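You operate a simulated robot arm through the tools that you are given. There is no shell and no other tool. Be economical: measure what you need, move in short steps, check, and stop when the job is done.

Carry out the task below with a simulated two-armed robot. There is one attempt and no reset: what you move stays moved.

JOB
Give both packs the label of their own tea and roll the labels flat.
Fine: put the roller back. Set down upright: hand roller.

It is judged by the outcome, as a careful person would: the job done as asked, and still so three seconds after it is handed in. It fails if anything else is knocked over, pushed out of place, dropped, spilled or broken.

ROBOT AND FRAMES
Two 7-joint arms with two-finger parallel grippers on one trunk, on a base that drives. Base frame: it is fixed to the floor where the robot stands at the start and does not move with it; the origin is under the middle of the robot, x ahead of it, y to its left, z up. Units: cm, degrees, N and s.
The left shoulder is at the start at [8.9, 16.7, 117.4], the right one opposite. With the tool pointing down near the work surface each hand reaches from about 44 to 92 cm from the robot's upright axis, wherever it stands, measured 20 degrees to its own side. Places, roughly: gold pack [50, 150, 100]; hand roller [75, 125, 100]; silver pack [50, 125, 100]. Payload 4.4 kg a hand.
The TCP of each hand is the grasp point between the finger pads, 2.3 cm short of the fingertips. In the tool frame z runs along the fingers and y along their closing line. Largest opening 9.4 cm; finger width 3.8, thickness 1; the body of the gripper, 5.4 by 9.6 cm, starts 3.9 cm behind the TCP.
Orientation is that of the tool frame in the base frame, as a unit quaternion [w, x, y, z]. With the fingers straight down and closing along the base's y, the tool's x points along the base's -x, its y along +y and its z along -z.

CONTROLS
- The arms move only by the tool step_arm. It takes "left_plan", "right_plan" or both (then of equal length, played together; a hand with none holds still); each is a list of rows, each a list of 6 numbers: the shift along the tool's x, y, z in cm, then the turn, a rotation vector about the tool's x, y, z in degrees. In form: [[tx, ty, tz, wx, wy, wz], ...]. A call has 1 to 8 rows; each row shifts and turns the commanded pose from where the row before left it, along the tool's axes as they then stand. "left_jaw" and "right_jaw" are, for a hand that has rows, the opening, from 0 (shut) to 1 (fully open), set as the call begins (left out, the last holds). Each row takes 0.2 s and may step no farther than 5 cm and 8.6 degrees from the row before; otherwise, or with a gripper value out of range, the whole call is refused. A pose out of reach is approached as far as the arm can. The call stops where the force on the tool passes 50 N (or 10 N more than at its start, if that is more) or the arm is blocked; 0.2 s more then pass. The fingers move at their own pace (about 7.2 cm/s each) and stop on an object; they squeeze with about 27 N. The grip force told is the motor's: it shows also when the fingers shut on nothing. Time passes only in rows, and 0.2 s behind the last, so rows that do not move let the fingers close. The reply holds the time, the measured pose of the TCP, the force on the tool along the base axes, the opening and the grip force, in the units named above and with some noise, with the torque about the TCP (base axes, N m) and any sound that the robot's microphone picked up.
- Cameras (640 x 400 px; columns grow to the right, rows downward): "scene" is now at [19.56, -3.7, 132.88]; the picture's right is [-0.38, -0.92, -0.01], its down [-0.43, 0.19, -0.88] and it looks along [0.82, -0.33, -0.47] (base axes); focal length 272 px, centre (320, 200). "left" rides on the left gripper at [8.6, -1.6, -7.5] in its tool frame; the picture's right is [0.18, 0.98, 0.00], its down [-0.58, 0.11, -0.81] and it looks along [-0.79, 0.15, 0.59] (tool axes); focal length 243 px, centre (320, 200). "right" rides on the right gripper at [8.7, 1.6, -7.4] in its tool frame; the picture's right is [-0.18, 0.98, 0.00], its down [-0.58, -0.11, -0.81] and it looks along [-0.79, -0.15, 0.59] (tool axes); focal length 243 px, centre (320, 200). There is no depth. A picture from a camera that has moved, and an enlarged one, comes with that camera's place and axes in the base frame and with its lens.
- grab_frame(camera): a new picture of that camera. The clock stands still meanwhile.
- lift_body(by): slides the trunk up (or, below 0, down) by that many cm; the arms and the scene camera ride with it, the base frame stays. It gives what a move gives, with no picture.
- steer(legs): drives the robot by 1 to 6 legs, each [ahead, left, turn to the left] in cm, cm and degrees, along the robot's own axes; the way and the turn of a leg run together, so that a leg with both is an arc; at most 150 cm and 180 degrees a leg. The arms and the cameras ride along, it lands a little off, and it stops where it bumps. It gives what a move gives.
- aim_head(pan, tilt): turns the head with the scene camera to pan (to the left, within 80 degrees either way) and tilt (down, from -29 to 69), counted from straight ahead of the robot. It gives what a move gives.
- close_up(camera, box): a new picture of the part [left, top, right, bottom] of that camera's present view, enlarged. The clock stands still meanwhile.
- job_done(): hands the job in; it is judged then, once.

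Work in short steps. Places have to be worked out from the pictures, the camera data and where the tool is seen: move nearer, look again, correct. Check each grasp and each placing, and mend what went wrong. You have 120 turns and 92 pictures in all, those below and enlarged ones among them. Open the grippers and draw the arms clear of the work before you hand the job in, unless the task says otherwise; then end with one line.

The tools are called after "Emit:" as a command line: name --argument value ..., lists and objects as JSON in quotes. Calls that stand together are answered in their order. step_arm: Moves the arms, as the interface text tells. Its arguments: {"type":"object","properties":{"left_plan":{"type":"array"},"left_jaw":{"type":"number"},"right_plan":{"type":"array"},"right_jaw":{"type":"number"}},"required":[]} The other tools are called the same way: lift_body (by) slides the trunk up or down; steer (legs) drives the base; aim_head (pan, tilt) turns the head that bears the scene camera; grab_frame (camera) takes a picture; close_up (camera, box) takes an enlarged picture of a part of a camera's view; job_done () hands the job in.

At the start:

```text
time: 0.0
left_position: [59.56, 9.32, 122.54]
left_tool_rot: [0.044, -0.01, 0.999, 0.001]
left_force: [-0.4, -0.4, 0.6]
left_moment: [0.0, 0.01, 0.01]
left_width: 9.39
left_finger_force: 0.1
right_position: [40.46, -30.62, 121.44]
right_tool_rot: [0.027, -0.004, 1.0, 0.004]
right_force: [0.4, -0.2, -0.3]
right_moment: [0.02, -0.02, 0.0]
right_width: 9.4
right_finger_force: 0.1
trunk travel left (down, up): [-17.5, 21.3]
robot x, y, heading: [0.08, 0.16, 0.5]
head pan, tilt: [-22.8, 29.3]
```

scene: 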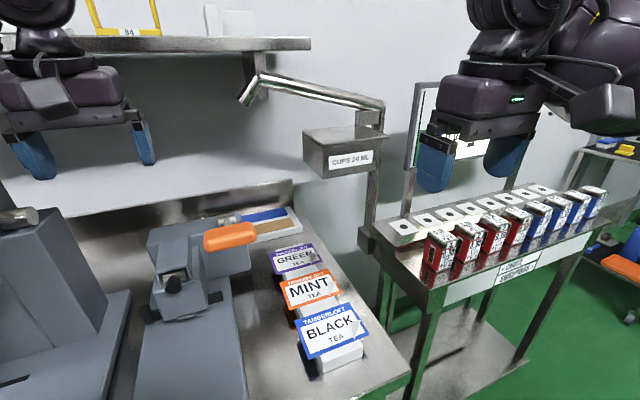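
right: 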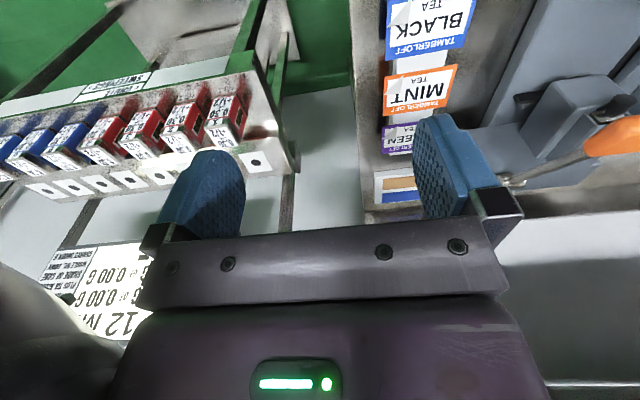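
left: 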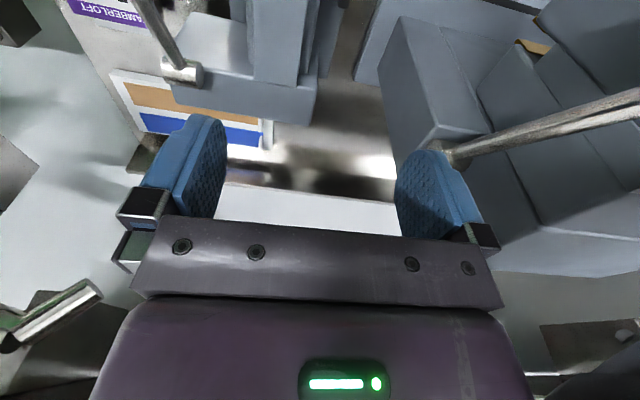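

The scene shows label stacks (GREEN, MINT, BLACK) ahead-right; the packs and roller are far to the left. I turn the head left to look at them.

Emit:
aim_head --pan 70 --tilt 25

Emit:
grab_frame --camera "scene"

Emit:
aim_head --pan 20 --tilt 25

Emit:
grab_frame --camera "scene"

```text
time: 1.7
left_position: [60.08, 9.41, 122.55]
left_tool_rot: [0.048, -0.016, 0.999, 0.003]
left_force: [-0.1, -0.7, 0.2]
left_moment: [-0.02, 0.0, -0.01]
left_width: 9.4
left_finger_force: 0.1
right_position: [41.13, -30.84, 120.36]
right_tool_rot: [0.02, -0.004, 1.0, 0.005]
right_force: [-0.1, -0.7, 1.1]
right_moment: [-0.03, -0.01, 0.02]
right_width: 9.42
right_finger_force: 0.0
trunk travel left (down, up): [-17.5, 21.3]
robot x, y, heading: [-0.05, -0.15, 0.7]
head pan, tilt: [70.0, 25.0]
```

```text
88 pictures are left
camera scene: at [14.73, 8.08, 133.07], right [0.94, -0.33, 0.02], down [-0.12, -0.39, -0.91], along [0.31, 0.86, -0.41], focal length 272 px, centre (320, 200)
```

scene: 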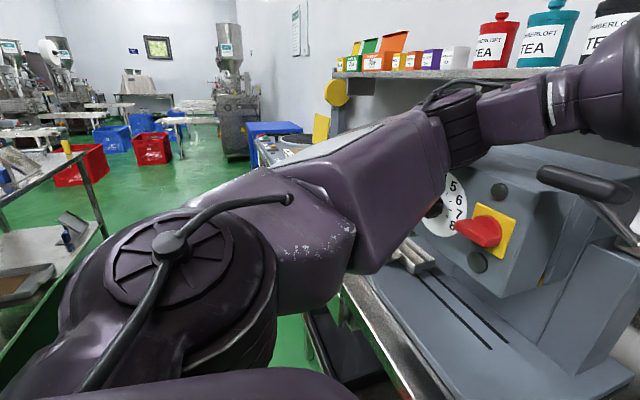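

```text
time: 2.9
left_position: [60.17, 9.54, 122.55]
left_tool_rot: [0.048, -0.015, 0.999, 0.002]
left_force: [-0.8, 0.2, 0.4]
left_moment: [0.02, 0.01, -0.02]
left_width: 9.44
left_finger_force: 0.1
right_position: [41.05, -30.82, 120.52]
right_tool_rot: [0.019, -0.005, 1.0, 0.005]
right_force: [-0.4, 0.0, -0.8]
right_moment: [-0.03, 0.02, 0.0]
right_width: 9.42
right_finger_force: 0.2
trunk travel left (down, up): [-17.5, 21.3]
robot x, y, heading: [-0.0, 0.11, 0.6]
head pan, tilt: [20.0, 25.0]
```

```text
87 pictures are left
camera scene: at [20.31, 2.65, 133.17], right [0.35, -0.94, 0.0], down [-0.37, -0.14, -0.92], along [0.86, 0.32, -0.4], focal length 272 px, centre (320, 200)
```

scene: 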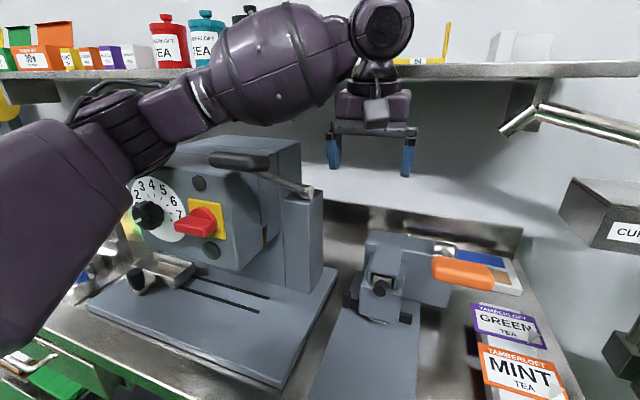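

The packs are behind the left arm in view. I raise the trunk, which also clears the machines for driving, and pull the left hand back toward me, then look again.

Emit:
lift_body --by 18

Emit:
step_arm --left_plan '[[5, 0, 0, 0, 0, 0], [5, 0, 0, 0, 0, 0], [5, 0, 0, 0, 0, 0], [4, 0, 0, 0, 0, 0]]'

Emit:
aim_head --pan 72 --tilt 20

Emit:
grab_frame --camera "scene"

```text
time: 4.9
left_position: [63.17, 9.84, 136.52]
left_tool_rot: [0.018, -0.011, 1.0, -0.001]
left_force: [-1.2, -0.4, -2.0]
left_moment: [-0.03, -0.02, 0.02]
left_width: 9.4
left_finger_force: 0.1
right_position: [44.01, -29.99, 136.81]
right_tool_rot: [-0.001, -0.004, 1.0, -0.001]
right_force: [0.0, -1.0, 0.9]
right_moment: [-0.01, 0.01, 0.0]
right_width: 9.4
right_finger_force: 0.0
trunk travel left (down, up): [-35.5, 3.3]
robot x, y, heading: [0.04, 0.02, 0.2]
head pan, tilt: [20.0, 25.0]
```

```text
time: 5.9
left_position: [44.05, 9.49, 135.89]
left_tool_rot: [0.018, -0.011, 1.0, -0.001]
left_force: [-0.6, 0.3, 0.2]
left_moment: [0.02, 0.01, 0.01]
left_width: 9.38
left_finger_force: 0.1
right_position: [43.87, -30.04, 136.8]
right_tool_rot: [0.0, -0.004, 1.0, 0.001]
right_force: [-0.1, -0.8, -0.3]
right_moment: [0.01, -0.02, 0.0]
right_width: 9.42
right_finger_force: 0.1
trunk travel left (down, up): [-35.5, 3.3]
robot x, y, heading: [0.06, -0.36, 0.3]
head pan, tilt: [20.0, 25.0]
```

```text
time: 7.1
left_position: [44.03, 9.47, 135.81]
left_tool_rot: [0.018, -0.011, 1.0, 0.0]
left_force: [0.5, -0.3, -0.1]
left_moment: [0.03, 0.0, -0.03]
left_width: 9.41
left_finger_force: 0.0
right_position: [43.93, -30.1, 136.82]
right_tool_rot: [0.0, -0.004, 1.0, 0.0]
right_force: [-1.1, 0.2, -0.2]
right_moment: [0.0, -0.05, -0.01]
right_width: 9.39
right_finger_force: 0.0
trunk travel left (down, up): [-35.5, 3.3]
robot x, y, heading: [0.41, 0.31, 0.2]
head pan, tilt: [72.0, 20.0]
```

```text
86 pictures are left
camera scene: at [8.23, 9.14, 151.96], right [0.95, -0.3, 0.0], down [-0.1, -0.33, -0.94], along [0.28, 0.9, -0.34], focal length 272 px, centre (320, 200)
```

scene: 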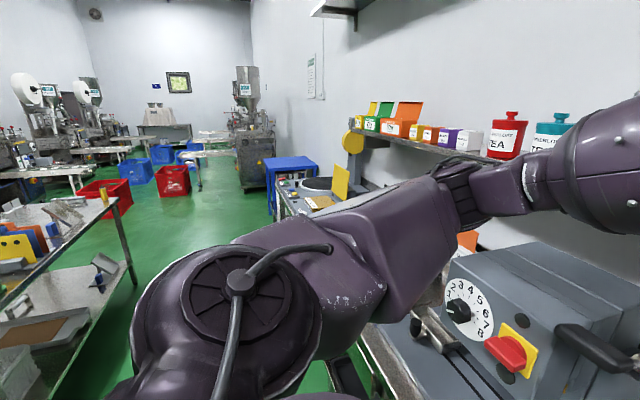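

The aisle is clear (rear table edge around x≈-70) and the hands are above the machines. I back off slightly and drive left to the packs.

Emit:
steer --legs '[[-12, 0, 0], [0, 120, 0]]'

Emit:
aim_head --pan 10 --tilt 40

Emit:
grab_frame --camera "scene"

```text
time: 18.7
left_position: [31.67, 129.2, 135.81]
left_tool_rot: [0.018, -0.007, 1.0, -0.001]
left_force: [-0.9, -0.3, 0.0]
left_moment: [-0.01, 0.0, 0.0]
left_width: 9.41
left_finger_force: 0.0
right_position: [31.14, 89.55, 136.8]
right_tool_rot: [0.0, 0.001, 1.0, 0.001]
right_force: [-0.2, 0.5, 0.4]
right_moment: [0.02, 0.03, -0.02]
right_width: 9.39
right_finger_force: 0.0
trunk travel left (down, up): [-35.5, 3.3]
robot x, y, heading: [-12.6, 119.86, -0.1]
head pan, tilt: [72.0, 20.0]
```

```text
time: 20.0
left_position: [31.49, 129.17, 135.94]
left_tool_rot: [0.019, -0.007, 1.0, 0.0]
left_force: [-0.2, 0.6, -1.0]
left_moment: [-0.04, -0.02, -0.01]
left_width: 9.4
left_finger_force: 0.1
right_position: [31.15, 89.64, 136.73]
right_tool_rot: [0.0, 0.001, 1.0, 0.0]
right_force: [0.1, 0.3, 0.3]
right_moment: [-0.02, -0.02, -0.02]
right_width: 9.39
right_finger_force: 0.2
trunk travel left (down, up): [-35.5, 3.3]
robot x, y, heading: [-12.51, 120.09, -0.0]
head pan, tilt: [10.0, 40.0]
```

```text
85 pictures are left
camera scene: at [1.19, 121.8, 148.82], right [0.17, -0.98, 0.0], down [-0.63, -0.11, -0.77], along [0.75, 0.13, -0.64], focal length 272 px, centre (320, 200)
```

scene: 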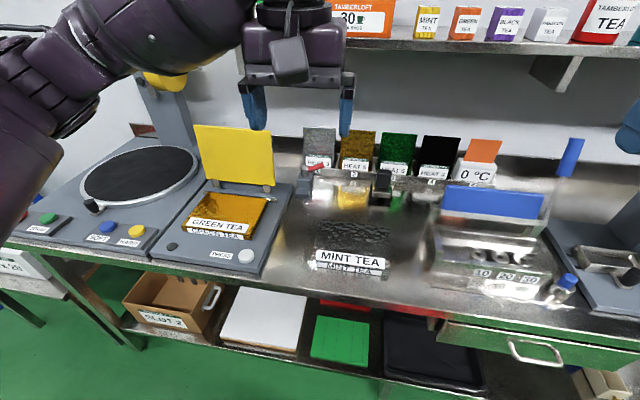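

Gold pack appears to be GREEN TEA, silver pack MINT TEA. I zoom in on them and the roller.

Emit:
close_up --camera "scene" --box '[160, 120, 400, 280]'

Emit:
close_up --camera "scene" --box '[290, 120, 510, 260]'

```text
2.50 times, centred on (280, 200) of scene
camera zoom: at [1.19, 121.8, 148.82], right [0.17, -0.98, 0.0], down [-0.63, -0.11, -0.77], along [0.75, 0.13, -0.64], focal length 681 px, centre (420, 200)
```

zoom: 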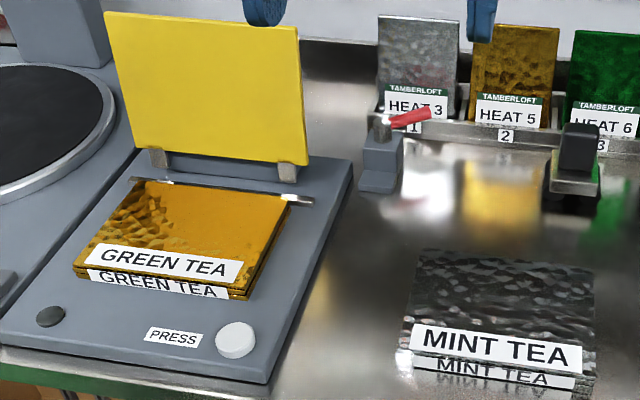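

```text
2.86 times, centred on (400, 190) of scene
camera zoom: at [1.19, 121.8, 148.82], right [0.17, -0.98, 0.0], down [-0.63, -0.11, -0.77], along [0.75, 0.13, -0.64], focal length 779 px, centre (91, 229)
```

zoom: 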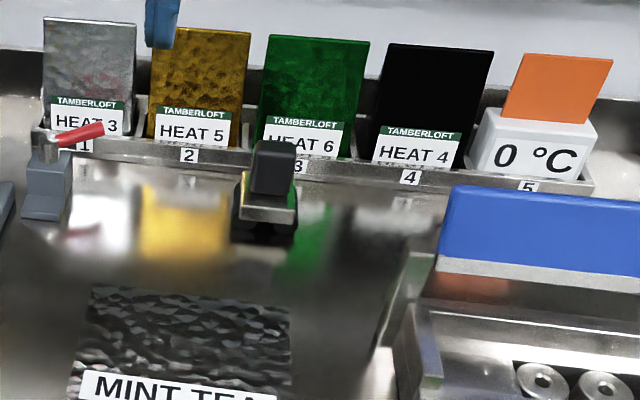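

Gold = GREEN TEA, silver = MINT TEA. The labels are at the first spot, so I drive back there and look closely at them.

Emit:
steer --legs '[[0, -132, 0]]'

Emit:
aim_head --pan -3 --tilt 38

Emit:
grab_frame --camera "scene"

Emit:
grab_frame --camera "left"

```text
time: 31.8
left_position: [31.63, -2.14, 135.9]
left_tool_rot: [0.018, -0.01, 1.0, 0.0]
left_force: [0.8, 0.2, -0.9]
left_moment: [0.0, 0.01, 0.02]
left_width: 9.38
left_finger_force: 0.0
right_position: [31.47, -41.65, 136.75]
right_tool_rot: [0.0, -0.002, 1.0, 0.0]
right_force: [-0.5, -1.3, 0.1]
right_moment: [-0.01, 0.0, -0.05]
right_width: 9.42
right_finger_force: 0.2
trunk travel left (down, up): [-35.5, 3.3]
robot x, y, heading: [-12.46, -11.05, 0.2]
head pan, tilt: [10.0, 40.0]
```

```text
time: 32.5
left_position: [31.77, -2.06, 135.92]
left_tool_rot: [0.018, -0.01, 1.0, -0.001]
left_force: [0.0, 0.2, -0.5]
left_moment: [0.04, 0.03, -0.04]
left_width: 9.41
left_finger_force: 0.0
right_position: [31.54, -41.66, 136.72]
right_tool_rot: [0.0, -0.001, 1.0, 0.0]
right_force: [-0.3, -0.2, 0.2]
right_moment: [0.02, -0.01, 0.04]
right_width: 9.38
right_finger_force: 0.1
trunk travel left (down, up): [-35.5, 3.3]
robot x, y, heading: [-12.71, -11.47, 0.1]
head pan, tilt: [-3.0, 38.0]
```

```text
82 pictures are left
camera scene: at [1.64, -11.6, 149.12], right [-0.05, -1.0, 0.0], down [-0.61, 0.03, -0.79], along [0.79, -0.04, -0.62], focal length 272 px, centre (320, 200)
```

scene: 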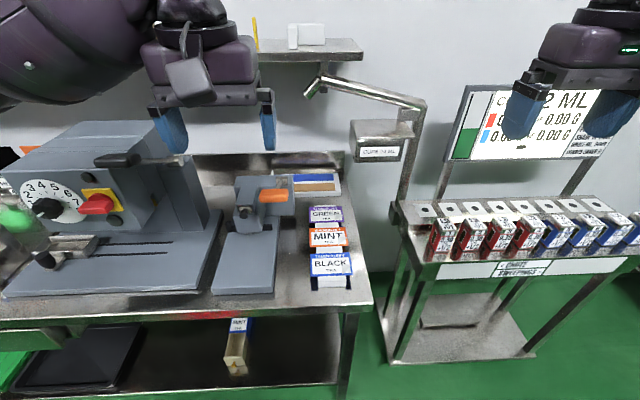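

```text
81 pictures are left
camera left: at [22.81, -3.93, 142.91], right [-0.2, 0.98, -0.01], down [0.55, 0.12, 0.83], along [0.81, 0.16, -0.56], focal length 243 px, centre (320, 200)
```

left: 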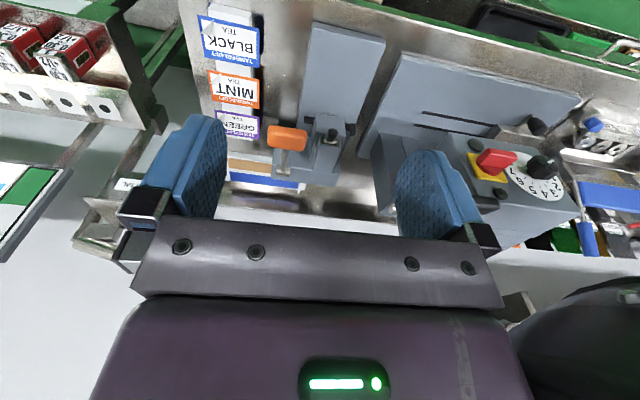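

The labels sit in a column by the bench's right end. I zoom in on them with both views.

Emit:
close_up --camera "scene" --box '[280, 190, 376, 300]'

Emit:
close_up --camera "left" --box '[180, 0, 320, 150]'

```text
3.64 times, centred on (328, 245) of scene
camera zoom: at [1.64, -11.6, 149.12], right [-0.05, -1.0, 0.0], down [-0.61, 0.03, -0.79], along [0.79, -0.04, -0.62], focal length 991 px, centre (291, 36)
```

zoom: 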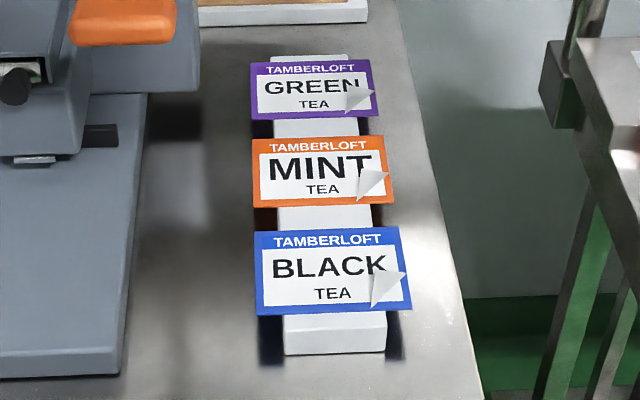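

```text
2.67 times, centred on (250, 75) of left
camera zoom: at [22.81, -3.93, 142.91], right [-0.2, 0.98, -0.01], down [0.55, 0.12, 0.83], along [0.81, 0.16, -0.56], focal length 647 px, centre (507, 533)
```

zoom: 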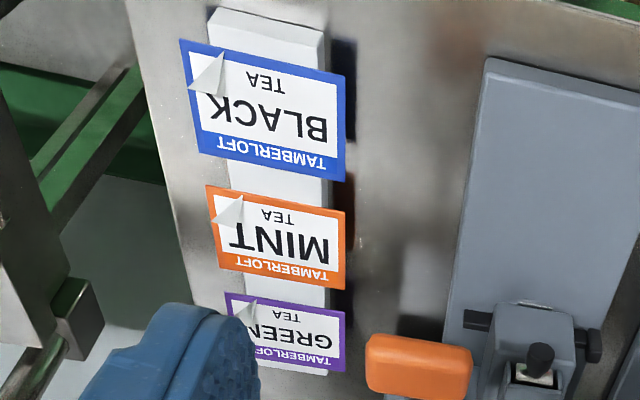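

The labels overhang a narrow white bar and each seems to have a lifted corner tab at the right front. I lower the left hand near them for a close look.

Emit:
step_arm --left_plan '[[0, -4, 4, 0, 0, 0], [0, -4, 4, 0, 0, 0], [-2, -4, 4, 0, 0, 0], [-3, -3, 3, 0, 0, 0], [-3, 0, 3, 0, 0, 0]]'

Emit:
grab_frame --camera "left"

Emit:
grab_frame --camera "scene"

```text
refused: row 1 steps farther than a row can; nothing moved
```

```text
78 pictures are left
camera left: at [22.81, -3.93, 142.91], right [-0.2, 0.98, -0.01], down [0.55, 0.12, 0.83], along [0.81, 0.16, -0.56], focal length 243 px, centre (320, 200)
```

left: 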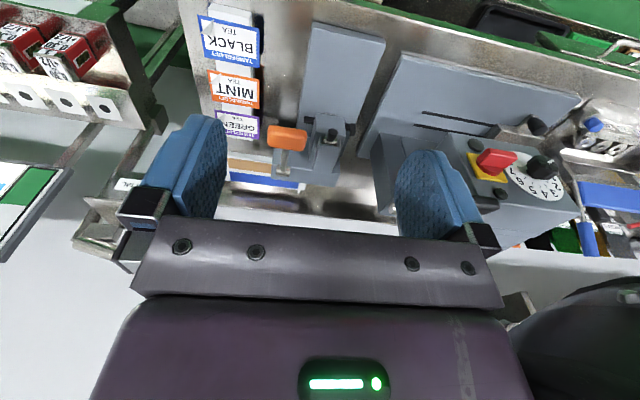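

```text
77 pictures are left
camera scene: at [1.64, -11.6, 149.12], right [-0.05, -1.0, 0.0], down [-0.61, 0.03, -0.79], along [0.79, -0.04, -0.62], focal length 272 px, centre (320, 200)
```

scene: 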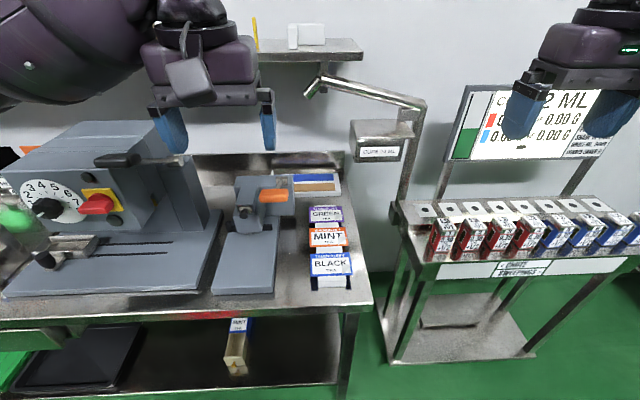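

Rows exceeded 5 cm; I split the move into smaller rows.

Emit:
step_arm --left_plan '[[0, -3, 3.9, 0, 0, 0], [0, -3, 3.9, 0, 0, 0], [-2, -3, 3, 0, 0, 0], [-2.5, -3, 3, 0, 0, 0], [-3, -2, 3, 0, 0, 0], [-2.5, 0, 3, 0, 0, 0]]'

Emit:
grab_frame --camera "left"

```text
time: 33.9
left_position: [42.76, -15.73, 116.63]
left_tool_rot: [0.019, -0.009, 1.0, -0.001]
left_force: [0.3, 0.3, 0.0]
left_moment: [-0.04, -0.01, -0.03]
left_width: 9.41
left_finger_force: 0.2
right_position: [31.79, -41.57, 136.72]
right_tool_rot: [-0.001, -0.002, 1.0, -0.001]
right_force: [-0.4, -0.3, 0.0]
right_moment: [-0.01, 0.03, -0.02]
right_width: 9.41
right_finger_force: 0.0
trunk travel left (down, up): [-35.5, 3.3]
robot x, y, heading: [-12.21, -11.46, 0.2]
head pan, tilt: [-3.0, 38.0]
```

```text
76 pictures are left
camera left: at [33.91, -17.68, 123.72], right [-0.2, 0.98, -0.01], down [0.55, 0.12, 0.83], along [0.81, 0.16, -0.56], focal length 243 px, centre (320, 200)
```

left: 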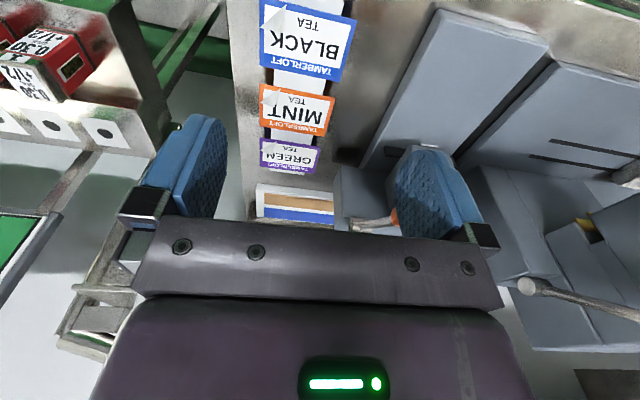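

Triangulating: MINT label ≈ [59,-17,89], GREEN ≈ [70,-17,89]. I move the left hand closer to see the tab on GREEN.

Emit:
step_arm --left_plan '[[-3.5, -1, 3, 0, 0, 0], [-3.5, -1, 3, 0, 0, 0], [-3.5, -1, 3, 0, 0, 0], [-3.5, -1, 3, 0, 0, 0], [-1, 0, 2, 0, 0, 0]]'

Emit:
grab_frame --camera "left"

Emit:
grab_frame --camera "scene"

```text
time: 35.1
left_position: [57.7, -19.25, 102.92]
left_tool_rot: [0.018, -0.008, 1.0, -0.002]
left_force: [1.4, 0.5, 0.1]
left_moment: [-0.06, 0.03, 0.01]
left_width: 9.41
left_finger_force: 0.1
left hand out of reach, approached as far as the arm can: row 5
right_position: [31.63, -41.39, 136.8]
right_tool_rot: [-0.001, -0.002, 1.0, -0.001]
right_force: [0.2, 0.6, -0.6]
right_moment: [-0.02, 0.03, 0.01]
right_width: 9.42
right_finger_force: 0.1
trunk travel left (down, up): [-35.5, 3.3]
robot x, y, heading: [-12.28, -11.64, 0.1]
head pan, tilt: [-3.0, 38.0]
```

```text
75 pictures are left
camera left: at [48.83, -21.0, 109.98], right [-0.2, 0.98, -0.01], down [0.55, 0.12, 0.83], along [0.81, 0.16, -0.56], focal length 243 px, centre (320, 200)
```

left: 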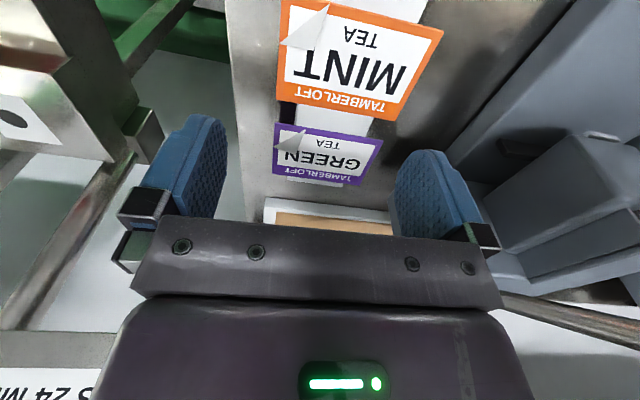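

```text
74 pictures are left
camera scene: at [1.78, -11.34, 149.1], right [-0.05, -1.0, 0.0], down [-0.62, 0.03, -0.79], along [0.79, -0.04, -0.62], focal length 272 px, centre (320, 200)
```

scene: 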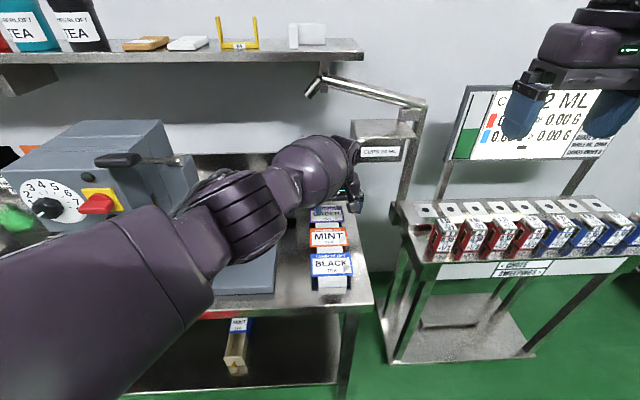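

Emit:
close_up --camera "left" --box '[240, 0, 460, 200]'

```text
2.00 times, centred on (350, 100) of left
camera zoom: at [48.83, -21.0, 109.98], right [-0.2, 0.98, -0.01], down [0.55, 0.12, 0.83], along [0.81, 0.16, -0.56], focal length 485 px, centre (260, 400)
```

zoom: 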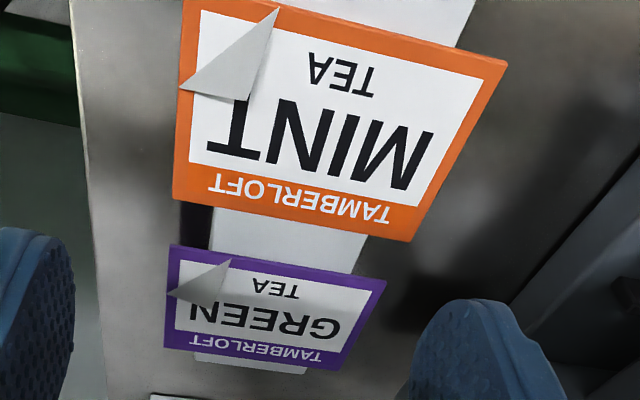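

Labels look like stiff 12×8 cm cards (MINT x 55–63, GREEN x 66–74.6, y −22.5…−10.5, z≈89). I plan to grip each across its 8 cm side from above; the right hand takes GREEN. I retract the left hand first.

Emit:
step_arm --left_plan '[[2, 1, -4, 0, 0, 0], [3, 1, -3.5, 0, 0, 0], [3.5, 2, -2.5, 0, 0, 0], [3.5, 3, -1.5, 0, 0, 0], [3.5, 3, -1.5, 0, 0, 0], [3.5, 3, -1.5, 0, 0, 0], [3.5, 3, -1.5, 0, 0, 0], [2, 3, -1.5, 0, 0, 0]]'

Emit:
steer --legs '[[9, 0, 0]]'

Emit:
lift_body --by -15

```text
time: 36.9
left_position: [32.24, -0.56, 119.32]
left_tool_rot: [0.018, -0.009, 1.0, 0.0]
left_force: [-1.0, 0.6, -0.1]
left_moment: [0.01, 0.01, -0.03]
left_width: 9.42
left_finger_force: 0.1
right_position: [31.39, -41.62, 136.84]
right_tool_rot: [0.001, -0.002, 1.0, 0.0]
right_force: [0.4, 0.5, -0.3]
right_moment: [-0.01, -0.01, -0.04]
right_width: 9.42
right_finger_force: 0.0
trunk travel left (down, up): [-35.5, 3.3]
robot x, y, heading: [-12.37, -11.47, 0.3]
head pan, tilt: [-3.0, 38.0]
```

```text
time: 38.0
left_position: [41.16, -0.78, 119.37]
left_tool_rot: [0.018, -0.01, 1.0, -0.001]
left_force: [0.6, -0.4, 0.0]
left_moment: [-0.07, -0.01, 0.0]
left_width: 9.42
left_finger_force: 0.0
right_position: [40.44, -41.76, 136.65]
right_tool_rot: [-0.001, -0.002, 1.0, 0.0]
right_force: [0.3, 0.0, -1.0]
right_moment: [0.01, 0.03, 0.0]
right_width: 9.36
right_finger_force: 0.1
trunk travel left (down, up): [-35.5, 3.3]
robot x, y, heading: [-3.9, -10.93, 0.2]
head pan, tilt: [-3.0, 38.0]
```

```text
time: 39.8
left_position: [40.99, -0.72, 104.48]
left_tool_rot: [0.019, -0.009, 1.0, -0.001]
left_force: [0.3, -0.4, -0.4]
left_moment: [0.0, -0.06, -0.04]
left_width: 9.37
left_finger_force: 0.0
right_position: [40.07, -41.69, 121.98]
right_tool_rot: [0.002, -0.002, 1.0, 0.0]
right_force: [-0.4, -0.9, 0.4]
right_moment: [0.01, -0.01, -0.01]
right_width: 9.39
right_finger_force: 0.0
trunk travel left (down, up): [-20.5, 18.3]
robot x, y, heading: [-3.63, -11.2, 0.2]
head pan, tilt: [-3.0, 38.0]
```

Raise the left hand out of the way; rotate the right hand −90° about its axis in place so it closes along x.

Emit:
step_arm --left_plan '[[0, 0, -4, 0, 0, 0], [0, 0, -4, 0, 0, 0], [0, 1, -4, 0, 0, 0], [0, 3, -2, 0, 0, 0], [0, 3, 0, 0, 0, 0], [0, 3, 0, 0, 0, 0]]' --right_plan '[[0, 0, 0, 0, 0, -8.5], [0, 0, 0, 0, 0, -8.5], [0, 0, 0, 0, 0, -8.5], [0, 0, 0, 0, 0, -8.5], [0, 0, 0, 0, 0, -8.5], [0, 0, 0, 0, 0, -8.5]]'

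Emit:
step_arm --right_plan '[[0, 0, 0, 0, 0, -8.5], [0, 0, 0, 0, 0, -8.5], [0, 0, 0, 0, 0, -8.5], [0, 0, 0, 0, 0, -8.5], [0, 0, 0, 0, 0, -5]]'

```text
time: 41.2
left_position: [40.21, 9.42, 118.36]
left_tool_rot: [0.019, -0.009, 1.0, -0.002]
left_force: [-0.1, 0.9, 0.4]
left_moment: [-0.03, 0.01, -0.02]
left_width: 9.39
left_finger_force: 0.1
right_position: [40.28, -41.47, 121.99]
right_tool_rot: [0.0, -0.434, 0.901, -0.001]
right_force: [0.2, 1.1, 0.1]
right_moment: [-0.04, 0.02, 0.01]
right_width: 9.4
right_finger_force: 0.1
trunk travel left (down, up): [-20.5, 18.3]
robot x, y, heading: [-3.33, -11.43, 0.1]
head pan, tilt: [-3.0, 38.0]
```

```text
time: 42.4
left_position: [40.1, 9.37, 118.3]
left_tool_rot: [0.018, -0.01, 1.0, -0.001]
left_force: [0.3, -0.4, -0.4]
left_moment: [0.01, 0.04, -0.01]
left_width: 9.4
left_finger_force: 0.1
right_position: [33.57, -31.93, 121.39]
right_tool_rot: [-0.001, 0.708, -0.706, 0.0]
right_force: [-1.1, 0.2, 0.0]
right_moment: [0.01, -0.01, -0.01]
right_width: 9.41
right_finger_force: 0.0
right hand out of reach, approached as far as the arm can: row 2, 3, 4, 5
trunk travel left (down, up): [-20.5, 18.3]
robot x, y, heading: [-3.47, -11.55, 0.5]
head pan, tilt: [-3.0, 38.0]
```

The orientation is right but position was limited there; I now move the right hand forward toward above the labels (tool x = −Y, tool y = −X).

Emit:
step_arm --right_plan '[[-3, -2.5, 0, 0, 0, 0], [-3, -2.5, 0, 0, 0, 0], [-3, -2.5, 0, 0, 0, 0], [-3, -2.5, 0, 0, 0, 0], [-3, -2.5, 0, 0, 0, 0], [-3, -2.5, 0, 0, 0, 0], [-3, -2.5, 1, 0, 0, 0], [-3, -2.5, 1, 0, 0, 0]]'

Emit:
grab_frame --camera "right"

Emit:
grab_frame --camera "scene"

```text
time: 44.2
left_position: [40.19, 9.18, 118.3]
left_tool_rot: [0.018, -0.009, 1.0, -0.001]
left_force: [0.3, -0.4, -0.5]
left_moment: [0.02, -0.02, 0.0]
left_width: 9.41
left_finger_force: 0.0
right_position: [45.38, -9.14, 120.3]
right_tool_rot: [0.0, 0.708, -0.707, 0.0]
right_force: [0.0, -0.1, 0.8]
right_moment: [0.01, -0.03, 0.01]
right_width: 9.4
right_finger_force: 0.1
right hand out of reach, approached as far as the arm can: row 4, 5, 6, 7, 8
trunk travel left (down, up): [-20.5, 18.3]
robot x, y, heading: [-3.57, -11.25, 0.4]
head pan, tilt: [-3.0, 38.0]
```

```text
72 pictures are left
camera right: at [43.88, -17.77, 127.54], right [-0.98, 0.18, 0.0], down [0.11, 0.58, 0.81], along [0.15, 0.79, -0.59], focal length 243 px, centre (320, 200)
```

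right: 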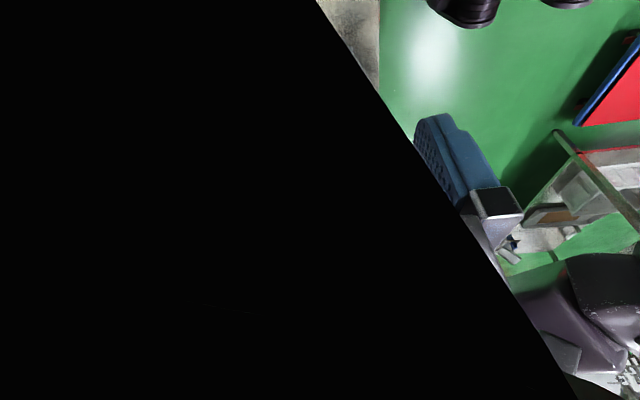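

```text
71 pictures are left
camera scene: at [17.27, -11.58, 133.39], right [-0.05, -1.0, 0.0], down [-0.61, 0.03, -0.79], along [0.79, -0.04, -0.62], focal length 272 px, centre (320, 200)
```

scene: 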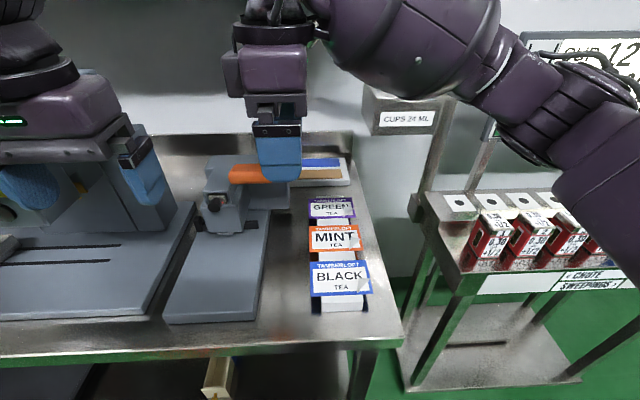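

That orientation contorts the right arm (wrist covers the camera and reach is short), so the opposite turn is the natural one. I back the right hand out and unwind it.

Emit:
step_arm --right_plan '[[3, 2.5, 0, 0, 0, 0], [3, 2.5, 0, 0, 0, 0], [3, 2.5, 0, 0, 0, 0], [3, 2.5, 0, 0, 0, 0], [3, 2.5, -1, 0, 0, 0], [3, 2.5, -1, 0, 0, 0], [3, 2.5, 0, 0, 0, 0], [2, 0, 0, 0, 0, 0]]'

Emit:
step_arm --right_plan '[[0, 0, 0, 0, 0, 8.5], [0, 0, 0, 0, 0, 8.5], [0, 0, 0, 0, 0, 8.5], [0, 0, 0, 0, 0, 8.5], [0, 0, 0, 0, 0, 8.5], [0, 0, 0, 0, 0, 8.5], [0, 0, 0, 0, 0, 8.5], [0, 0, 0, 0, 0, 8.5]]'

Emit:
step_arm --left_plan '[[0, 0, 0, 0, 0, -8.5], [0, 0, 0, 0, 0, -8.5], [0, 0, 0, 0, 0, -8.5], [0, 0, 0, 0, 0, -8.5], [0, 0, 0, 0, 0, -8.5], [0, 0, 0, 0, 0, -8.5]]' --right_plan '[[0, 0, 0, 0, 0, 8.5], [0, 0, 0, 0, 0, 8.5], [0, 0, 0, 0, 0, 5], [0, 0, 0, 0, 0, 0], [0, 0, 0, 0, 0, 0], [0, 0, 0, 0, 0, 0]]'

Emit:
step_arm --left_plan '[[0, 0, 0, 0, 0, -8.5], [0, 0, 0, 0, 0, -8.5], [0, 0, 0, 0, 0, -8.5], [0, 0, 0, 0, 0, -8.5], [0, 0, 0, 0, 0, -5]]'

```text
time: 46.0
left_position: [40.04, 9.03, 118.32]
left_tool_rot: [0.019, -0.009, 1.0, 0.001]
left_force: [-0.6, -1.1, 0.6]
left_moment: [0.02, 0.01, 0.0]
left_width: 9.39
left_finger_force: 0.0
right_position: [30.21, -30.84, 122.99]
right_tool_rot: [0.001, 0.707, -0.707, -0.003]
right_force: [-0.3, 0.0, -0.1]
right_moment: [0.01, -0.01, 0.02]
right_width: 9.42
right_finger_force: 0.0
right hand out of reach, approached as far as the arm can: row 7, 8
trunk travel left (down, up): [-20.5, 18.3]
robot x, y, heading: [-3.36, -11.18, 0.3]
head pan, tilt: [-3.0, 38.0]
```

```text
time: 47.8
left_position: [40.13, 9.31, 118.29]
left_tool_rot: [0.018, -0.01, 1.0, -0.001]
left_force: [-0.3, -0.7, 0.3]
left_moment: [-0.02, 0.0, 0.01]
left_width: 9.4
left_finger_force: 0.1
right_position: [30.41, -30.52, 122.94]
right_tool_rot: [-0.002, -0.193, 0.981, 0.0]
right_force: [0.1, -0.3, -0.5]
right_moment: [0.01, 0.0, 0.0]
right_width: 9.42
right_finger_force: 0.0
trunk travel left (down, up): [-20.5, 18.3]
robot x, y, heading: [-3.95, -11.35, 0.3]
head pan, tilt: [-3.0, 38.0]
```

```text
time: 49.2
left_position: [40.37, 9.37, 118.32]
left_tool_rot: [0.017, -0.44, 0.898, -0.009]
left_force: [-0.6, 0.5, 0.4]
left_moment: [-0.03, -0.05, 0.0]
left_width: 9.39
left_finger_force: 0.0
right_position: [30.35, -30.45, 122.95]
right_tool_rot: [-0.002, -0.002, 1.0, 0.0]
right_force: [0.0, 0.3, 0.0]
right_moment: [0.0, 0.0, -0.01]
right_width: 9.42
right_finger_force: 0.1
trunk travel left (down, up): [-20.5, 18.3]
robot x, y, heading: [-3.53, -11.31, 0.3]
head pan, tilt: [-3.0, 38.0]
```

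```text
time: 50.4
left_position: [40.29, 9.43, 118.4]
left_tool_rot: [-0.013, 0.715, -0.699, 0.013]
left_force: [0.3, 0.2, 0.2]
left_moment: [-0.02, -0.02, -0.03]
left_width: 9.41
left_finger_force: 0.0
right_position: [30.47, -30.56, 122.93]
right_tool_rot: [-0.001, -0.001, 1.0, -0.001]
right_force: [-0.1, -0.2, -0.1]
right_moment: [0.0, -0.03, -0.01]
right_width: 9.39
right_finger_force: 0.0
trunk travel left (down, up): [-20.5, 18.3]
robot x, y, heading: [-3.69, -11.5, 0.4]
head pan, tilt: [-3.0, 38.0]
```

The left hand rotated cleanly. I move it over toward the labels (tool x = −Y, tool y = −X) and check with its camera.

Emit:
step_arm --left_plan '[[4, -1.5, 0, 0, 0, 0], [4, -1.5, 0, 0, 0, 0], [4, -1.5, 0, 0, 0, 0], [4, -1.5, 0, 0, 0, 0], [4, -2.5, 1, 0, 0, 0], [3, -3.5, 1, 0, 0, 0], [3, -3.5, 1, 0, 0, 0], [0, -3.5, 2, 0, 0, 0]]'

Emit:
grab_frame --camera "left"

Emit:
grab_frame --camera "scene"

```text
time: 52.2
left_position: [60.01, -16.31, 114.02]
left_tool_rot: [-0.012, 0.714, -0.7, 0.013]
left_force: [0.3, 0.6, -1.1]
left_moment: [-0.02, 0.03, -0.02]
left_width: 9.39
left_finger_force: 0.0
right_position: [30.58, -30.41, 122.8]
right_tool_rot: [-0.002, -0.002, 1.0, 0.0]
right_force: [0.1, -0.6, 0.5]
right_moment: [0.01, 0.03, -0.04]
right_width: 9.41
right_finger_force: 0.2
trunk travel left (down, up): [-20.5, 18.3]
robot x, y, heading: [-3.71, -11.15, 0.3]
head pan, tilt: [-3.0, 38.0]
```

```text
70 pictures are left
camera left: at [61.5, -25.02, 121.44], right [-0.98, -0.2, -0.03], down [-0.15, 0.58, 0.8], along [-0.14, 0.79, -0.6], focal length 243 px, centre (320, 200)
```

left: 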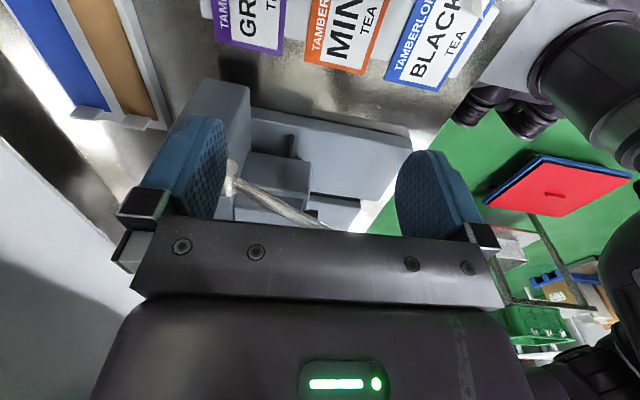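

```text
69 pictures are left
camera scene: at [17.43, -11.46, 133.34], right [-0.05, -1.0, 0.0], down [-0.62, 0.03, -0.79], along [0.79, -0.04, -0.62], focal length 272 px, centre (320, 200)
```

scene: 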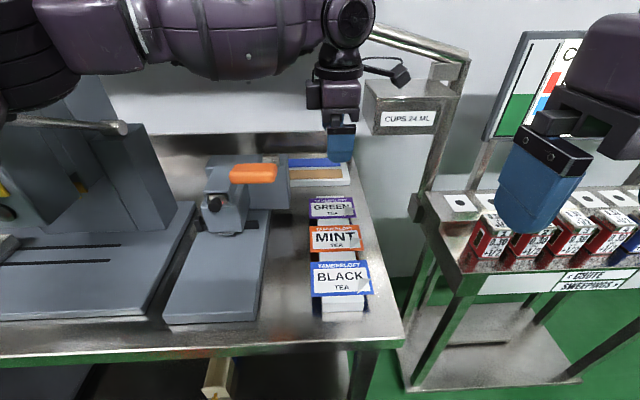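

I find the CUPS box front at about [65,−30,112–119], near this hand's camera, and the forearm is over the machine. I'll pull the left hand back and shift the robot right by 18 cm so the arm comes straight over the label column.

Emit:
step_arm --left_plan '[[-3, 4, 0, 0, 0, 0], [-3, 4, 0, 0, 0, 0], [-3, 4, 0, 0, 0, 0], [-3, 3, 0, 0, 0, 0], [-3, 1, -2, 0, 0, 0]]'

Emit:
steer --legs '[[3, -17, 0]]'

Emit:
grab_frame --camera "scene"

```text
time: 53.4
left_position: [43.55, -1.36, 115.39]
left_tool_rot: [-0.013, 0.714, -0.7, 0.013]
left_force: [0.8, -0.5, 0.2]
left_moment: [-0.02, 0.0, -0.01]
left_width: 9.36
left_finger_force: 0.1
right_position: [30.42, -30.27, 123.04]
right_tool_rot: [-0.001, -0.003, 1.0, 0.001]
right_force: [-0.3, 0.0, -0.2]
right_moment: [-0.02, 0.0, 0.02]
right_width: 9.38
right_finger_force: 0.1
trunk travel left (down, up): [-20.5, 18.3]
robot x, y, heading: [-3.58, -11.54, 0.1]
head pan, tilt: [-3.0, 38.0]
```

```text
time: 55.5
left_position: [46.6, -18.55, 115.43]
left_tool_rot: [-0.013, 0.712, -0.702, 0.013]
left_force: [0.5, 0.3, -0.2]
left_moment: [-0.01, 0.0, -0.01]
left_width: 9.4
left_finger_force: 0.1
right_position: [33.43, -47.43, 122.84]
right_tool_rot: [-0.002, 0.001, 1.0, 0.002]
right_force: [0.2, 0.3, 0.0]
right_moment: [0.02, -0.01, 0.01]
right_width: 9.4
right_finger_force: 0.0
trunk travel left (down, up): [-20.5, 18.3]
robot x, y, heading: [-1.06, -28.01, 0.1]
head pan, tilt: [-3.0, 38.0]
```

```text
68 pictures are left
camera scene: at [20.34, -28.39, 133.38], right [-0.05, -1.0, 0.0], down [-0.61, 0.03, -0.79], along [0.79, -0.04, -0.62], focal length 272 px, centre (320, 200)
```

scene: 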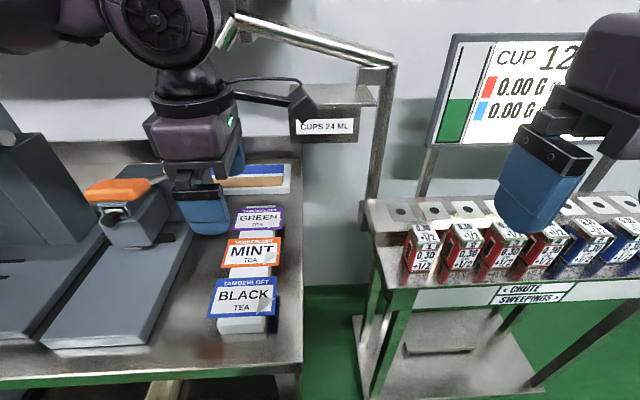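

Good geometry now. I lower the left hand to z≈98 at y≈−14.5 (camera below the box level), over the BLACK/MINT region.

Emit:
step_arm --left_plan '[[-1, -1, 4, 0, 0, 0], [-1, -1, 4, 0, 0, 0], [-1, -1, 4, 0, 0, 0], [-1, -1, 3.5, 0, 0, 0], [0, -2, 2, 0, 0, 0]]'

Emit:
grab_frame --camera "left"

Emit:
grab_frame --camera "scene"

```text
time: 56.7
left_position: [53.35, -14.36, 98.13]
left_tool_rot: [-0.012, 0.712, -0.701, 0.014]
left_force: [-0.2, 0.0, 1.2]
left_moment: [-0.02, -0.02, -0.02]
left_width: 9.37
left_finger_force: 0.0
right_position: [33.35, -47.37, 122.88]
right_tool_rot: [-0.001, 0.0, 1.0, 0.0]
right_force: [0.1, -0.1, -0.3]
right_moment: [-0.02, 0.01, 0.01]
right_width: 9.39
right_finger_force: 0.1
trunk travel left (down, up): [-20.5, 18.3]
robot x, y, heading: [-0.28, -28.36, 0.3]
head pan, tilt: [-3.0, 38.0]
```

```text
67 pictures are left
camera left: at [54.83, -23.04, 105.5], right [-0.98, -0.2, -0.04], down [-0.15, 0.58, 0.8], along [-0.14, 0.79, -0.6], focal length 243 px, centre (320, 200)
```

left: 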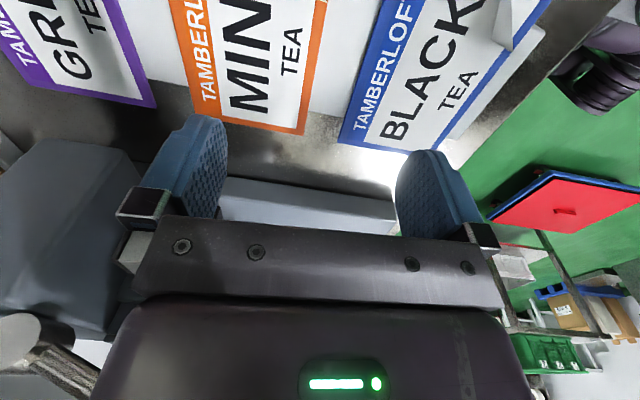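

```text
66 pictures are left
camera scene: at [20.41, -28.34, 133.36], right [-0.05, -1.0, 0.0], down [-0.62, 0.03, -0.79], along [0.79, -0.04, -0.62], focal length 272 px, centre (320, 200)
```

scene: 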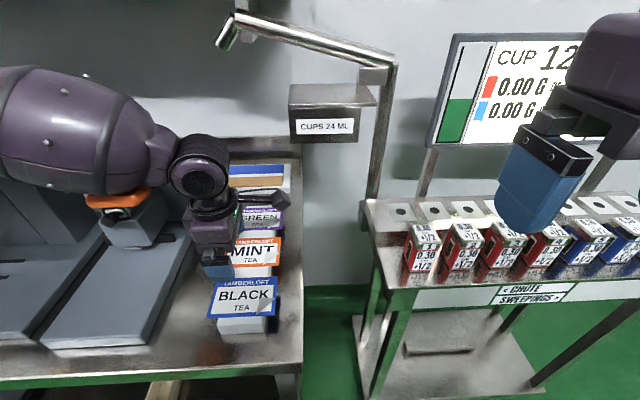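

The forearm passes close over the orange lever (≈[53,−6…2,110]). I raise the trunk 8 cm and move the robot 12 cm farther right so the forearm comes in from straight behind and higher.

Emit:
lift_body --by 8

Emit:
steer --legs '[[0, -12, 0]]'

Emit:
step_arm --left_plan '[[-4, 0, 1, 0, 0, 0], [-4, 0, 2, 0, 0, 0], [-3, -2, 3, 0, 0, 0], [0, -3, 3, 0, 0, 0]]'

Emit:
grab_frame --camera "scene"

Emit:
grab_frame --camera "left"

```text
time: 57.9
left_position: [53.26, -14.39, 106.18]
left_tool_rot: [-0.011, 0.713, -0.701, 0.013]
left_force: [-0.4, 0.0, 0.1]
left_moment: [0.0, 0.01, 0.01]
left_width: 9.38
left_finger_force: 0.1
right_position: [33.45, -47.35, 130.86]
right_tool_rot: [-0.003, 0.0, 1.0, 0.0]
right_force: [0.6, 0.4, -0.3]
right_moment: [0.01, 0.02, 0.02]
right_width: 9.38
right_finger_force: 0.1
trunk travel left (down, up): [-28.5, 10.3]
robot x, y, heading: [-0.7, -28.13, 0.1]
head pan, tilt: [-3.0, 38.0]
```

```text
time: 59.5
left_position: [53.31, -26.34, 106.25]
left_tool_rot: [-0.013, 0.712, -0.702, 0.013]
left_force: [0.1, -0.2, -0.3]
left_moment: [0.02, -0.01, -0.01]
left_width: 9.4
left_finger_force: 0.1
right_position: [33.43, -59.32, 130.78]
right_tool_rot: [-0.002, 0.001, 1.0, 0.001]
right_force: [0.0, -0.5, -0.3]
right_moment: [0.02, 0.0, 0.0]
right_width: 9.4
right_finger_force: 0.0
trunk travel left (down, up): [-28.5, 10.3]
robot x, y, heading: [-0.71, -40.07, 0.1]
head pan, tilt: [-3.0, 38.0]
```

```text
time: 60.5
left_position: [58.63, -15.3, 97.61]
left_tool_rot: [-0.013, 0.712, -0.702, 0.014]
left_force: [0.8, 0.3, -0.6]
left_moment: [0.01, 0.01, -0.03]
left_width: 9.39
left_finger_force: 0.0
right_position: [33.44, -59.4, 130.84]
right_tool_rot: [-0.003, 0.001, 1.0, 0.001]
right_force: [0.8, 0.7, -0.7]
right_moment: [0.03, 0.02, -0.02]
right_width: 9.39
right_finger_force: 0.1
trunk travel left (down, up): [-28.5, 10.3]
robot x, y, heading: [-0.72, -40.25, -0.0]
head pan, tilt: [-3.0, 38.0]
```

```text
65 pictures are left
camera scene: at [15.06, -40.33, 141.88], right [-0.05, -1.0, 0.0], down [-0.62, 0.03, -0.79], along [0.79, -0.04, -0.62], focal length 272 px, centre (320, 200)
```

scene: 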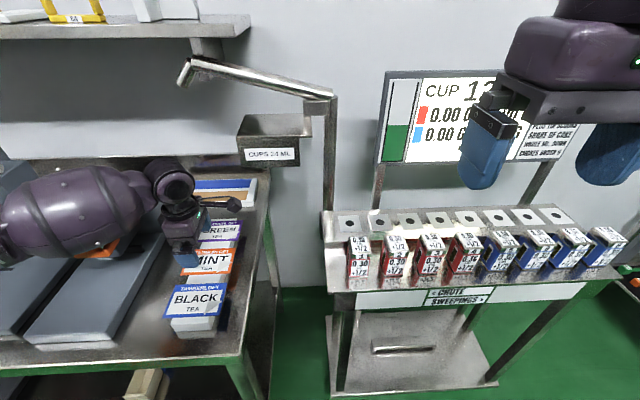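

```text
64 pictures are left
camera left: at [59.98, -24.04, 105.05], right [-0.98, -0.2, -0.04], down [-0.15, 0.58, 0.8], along [-0.14, 0.79, -0.6], focal length 243 px, centre (320, 200)
```

left: 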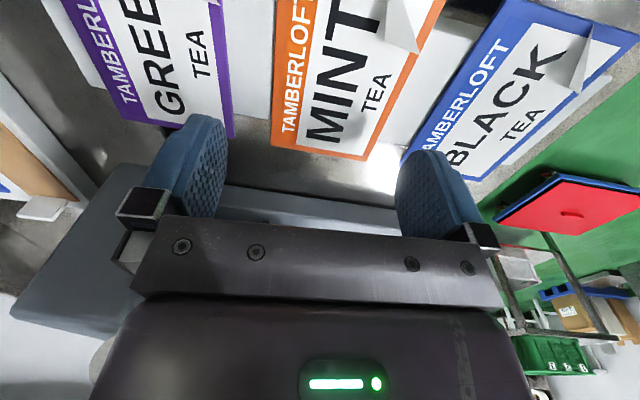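

The forearm may be touching the orange lever; I raise the left hand straight away and check whether it was disturbed.

Emit:
step_arm --left_plan '[[0, 3, -3, 0, 0, 0], [0, 3, -3, 0, 0, 0], [2, 2, -4, 0, 0, 0], [3, 1, -3, 0, 0, 0], [3, 1, -3, 0, 0, 0], [3, 1, -3, 0, 0, 0], [3, 0, -3, 0, 0, 0]]'

Emit:
grab_frame --camera "scene"

```text
time: 62.1
left_position: [47.55, -29.35, 119.0]
left_tool_rot: [-0.014, 0.711, -0.703, 0.013]
left_force: [-0.1, -0.7, -0.3]
left_moment: [0.01, -0.01, 0.0]
left_width: 9.4
left_finger_force: 0.0
left hand out of reach, approached as far as the arm can: row 7
right_position: [33.32, -59.35, 131.02]
right_tool_rot: [-0.002, 0.001, 1.0, 0.001]
right_force: [-0.2, -0.2, 0.3]
right_moment: [0.03, 0.04, -0.03]
right_width: 9.39
right_finger_force: 0.0
trunk travel left (down, up): [-28.5, 10.3]
robot x, y, heading: [-0.78, -40.2, 0.1]
head pan, tilt: [-3.0, 38.0]
```

```text
63 pictures are left
camera scene: at [15.02, -40.35, 141.89], right [-0.05, -1.0, 0.0], down [-0.61, 0.03, -0.79], along [0.79, -0.04, -0.62], focal length 272 px, centre (320, 200)
```

scene: 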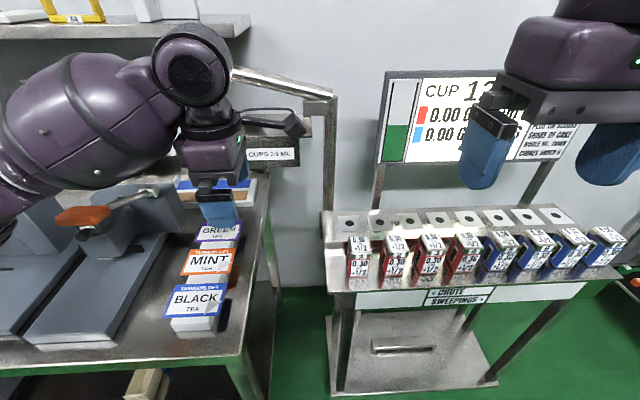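

The lever is intact. The elbow-out posture is the issue, so I'll straighten the arm: trunk up 7 more, robot 6 cm farther right, then approach again at a higher level.

Emit:
lift_body --by 7

Emit:
steer --legs '[[0, -6, 0]]'

Emit:
step_arm --left_plan '[[-3, -1, 2, 0, 0, 0], [-3, -2, 2, 0, 0, 0], [-3, -2, 3, 0, 0, 0], [-3, -2, 3, 0, 0, 0], [-3, -1, 3, 0, 0, 0], [-3, -1, 3, 0, 0, 0], [-2, -1, 3, 0, 0, 0], [0, -1, 3, 0, 0, 0]]'

Emit:
grab_frame --camera "scene"

```text
time: 63.2
left_position: [47.55, -29.13, 125.74]
left_tool_rot: [-0.012, 0.712, -0.702, 0.013]
left_force: [0.2, -0.2, 0.6]
left_moment: [0.0, 0.01, 0.03]
left_width: 9.38
left_finger_force: 0.0
right_position: [33.27, -59.32, 137.97]
right_tool_rot: [-0.002, 0.002, 1.0, 0.0]
right_force: [-0.2, 0.6, -0.8]
right_moment: [-0.02, 0.01, 0.0]
right_width: 9.41
right_finger_force: 0.1
trunk travel left (down, up): [-35.5, 3.3]
robot x, y, heading: [-0.43, -40.15, -0.3]
head pan, tilt: [-3.0, 38.0]
```

```text
time: 64.4
left_position: [47.36, -34.99, 125.7]
left_tool_rot: [-0.012, 0.713, -0.701, 0.013]
left_force: [0.1, -0.1, 1.1]
left_moment: [-0.01, -0.02, 0.02]
left_width: 9.4
left_finger_force: 0.1
right_position: [33.25, -65.22, 138.01]
right_tool_rot: [-0.003, 0.001, 1.0, 0.001]
right_force: [0.3, 0.0, -0.2]
right_moment: [0.01, 0.04, -0.04]
right_width: 9.4
right_finger_force: 0.1
trunk travel left (down, up): [-35.5, 3.3]
robot x, y, heading: [-0.57, -45.75, -0.1]
head pan, tilt: [-3.0, 38.0]
```

```text
time: 66.2
left_position: [58.94, -14.7, 103.9]
left_tool_rot: [-0.012, 0.713, -0.701, 0.014]
left_force: [-0.3, 0.2, 0.9]
left_moment: [-0.05, 0.01, -0.02]
left_width: 9.39
left_finger_force: 0.2
right_position: [33.26, -65.25, 137.89]
right_tool_rot: [-0.002, 0.001, 1.0, 0.0]
right_force: [-0.6, 0.6, 0.2]
right_moment: [0.03, 0.0, 0.03]
right_width: 9.38
right_finger_force: 0.1
trunk travel left (down, up): [-35.5, 3.3]
robot x, y, heading: [-0.68, -46.19, 0.2]
head pan, tilt: [-3.0, 38.0]
```

```text
62 pictures are left
camera scene: at [13.48, -46.23, 149.12], right [-0.05, -1.0, 0.0], down [-0.61, 0.03, -0.79], along [0.79, -0.04, -0.62], focal length 272 px, centre (320, 200)
```

scene: 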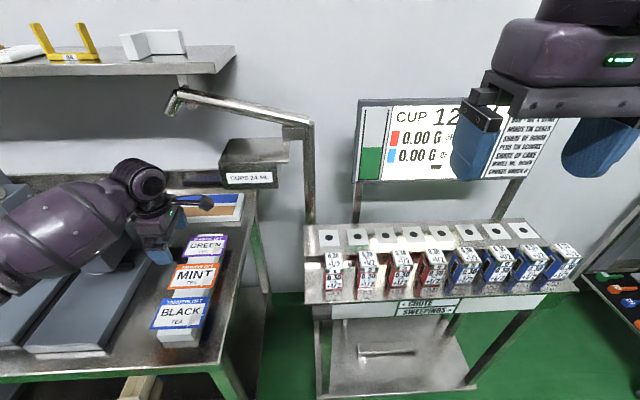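

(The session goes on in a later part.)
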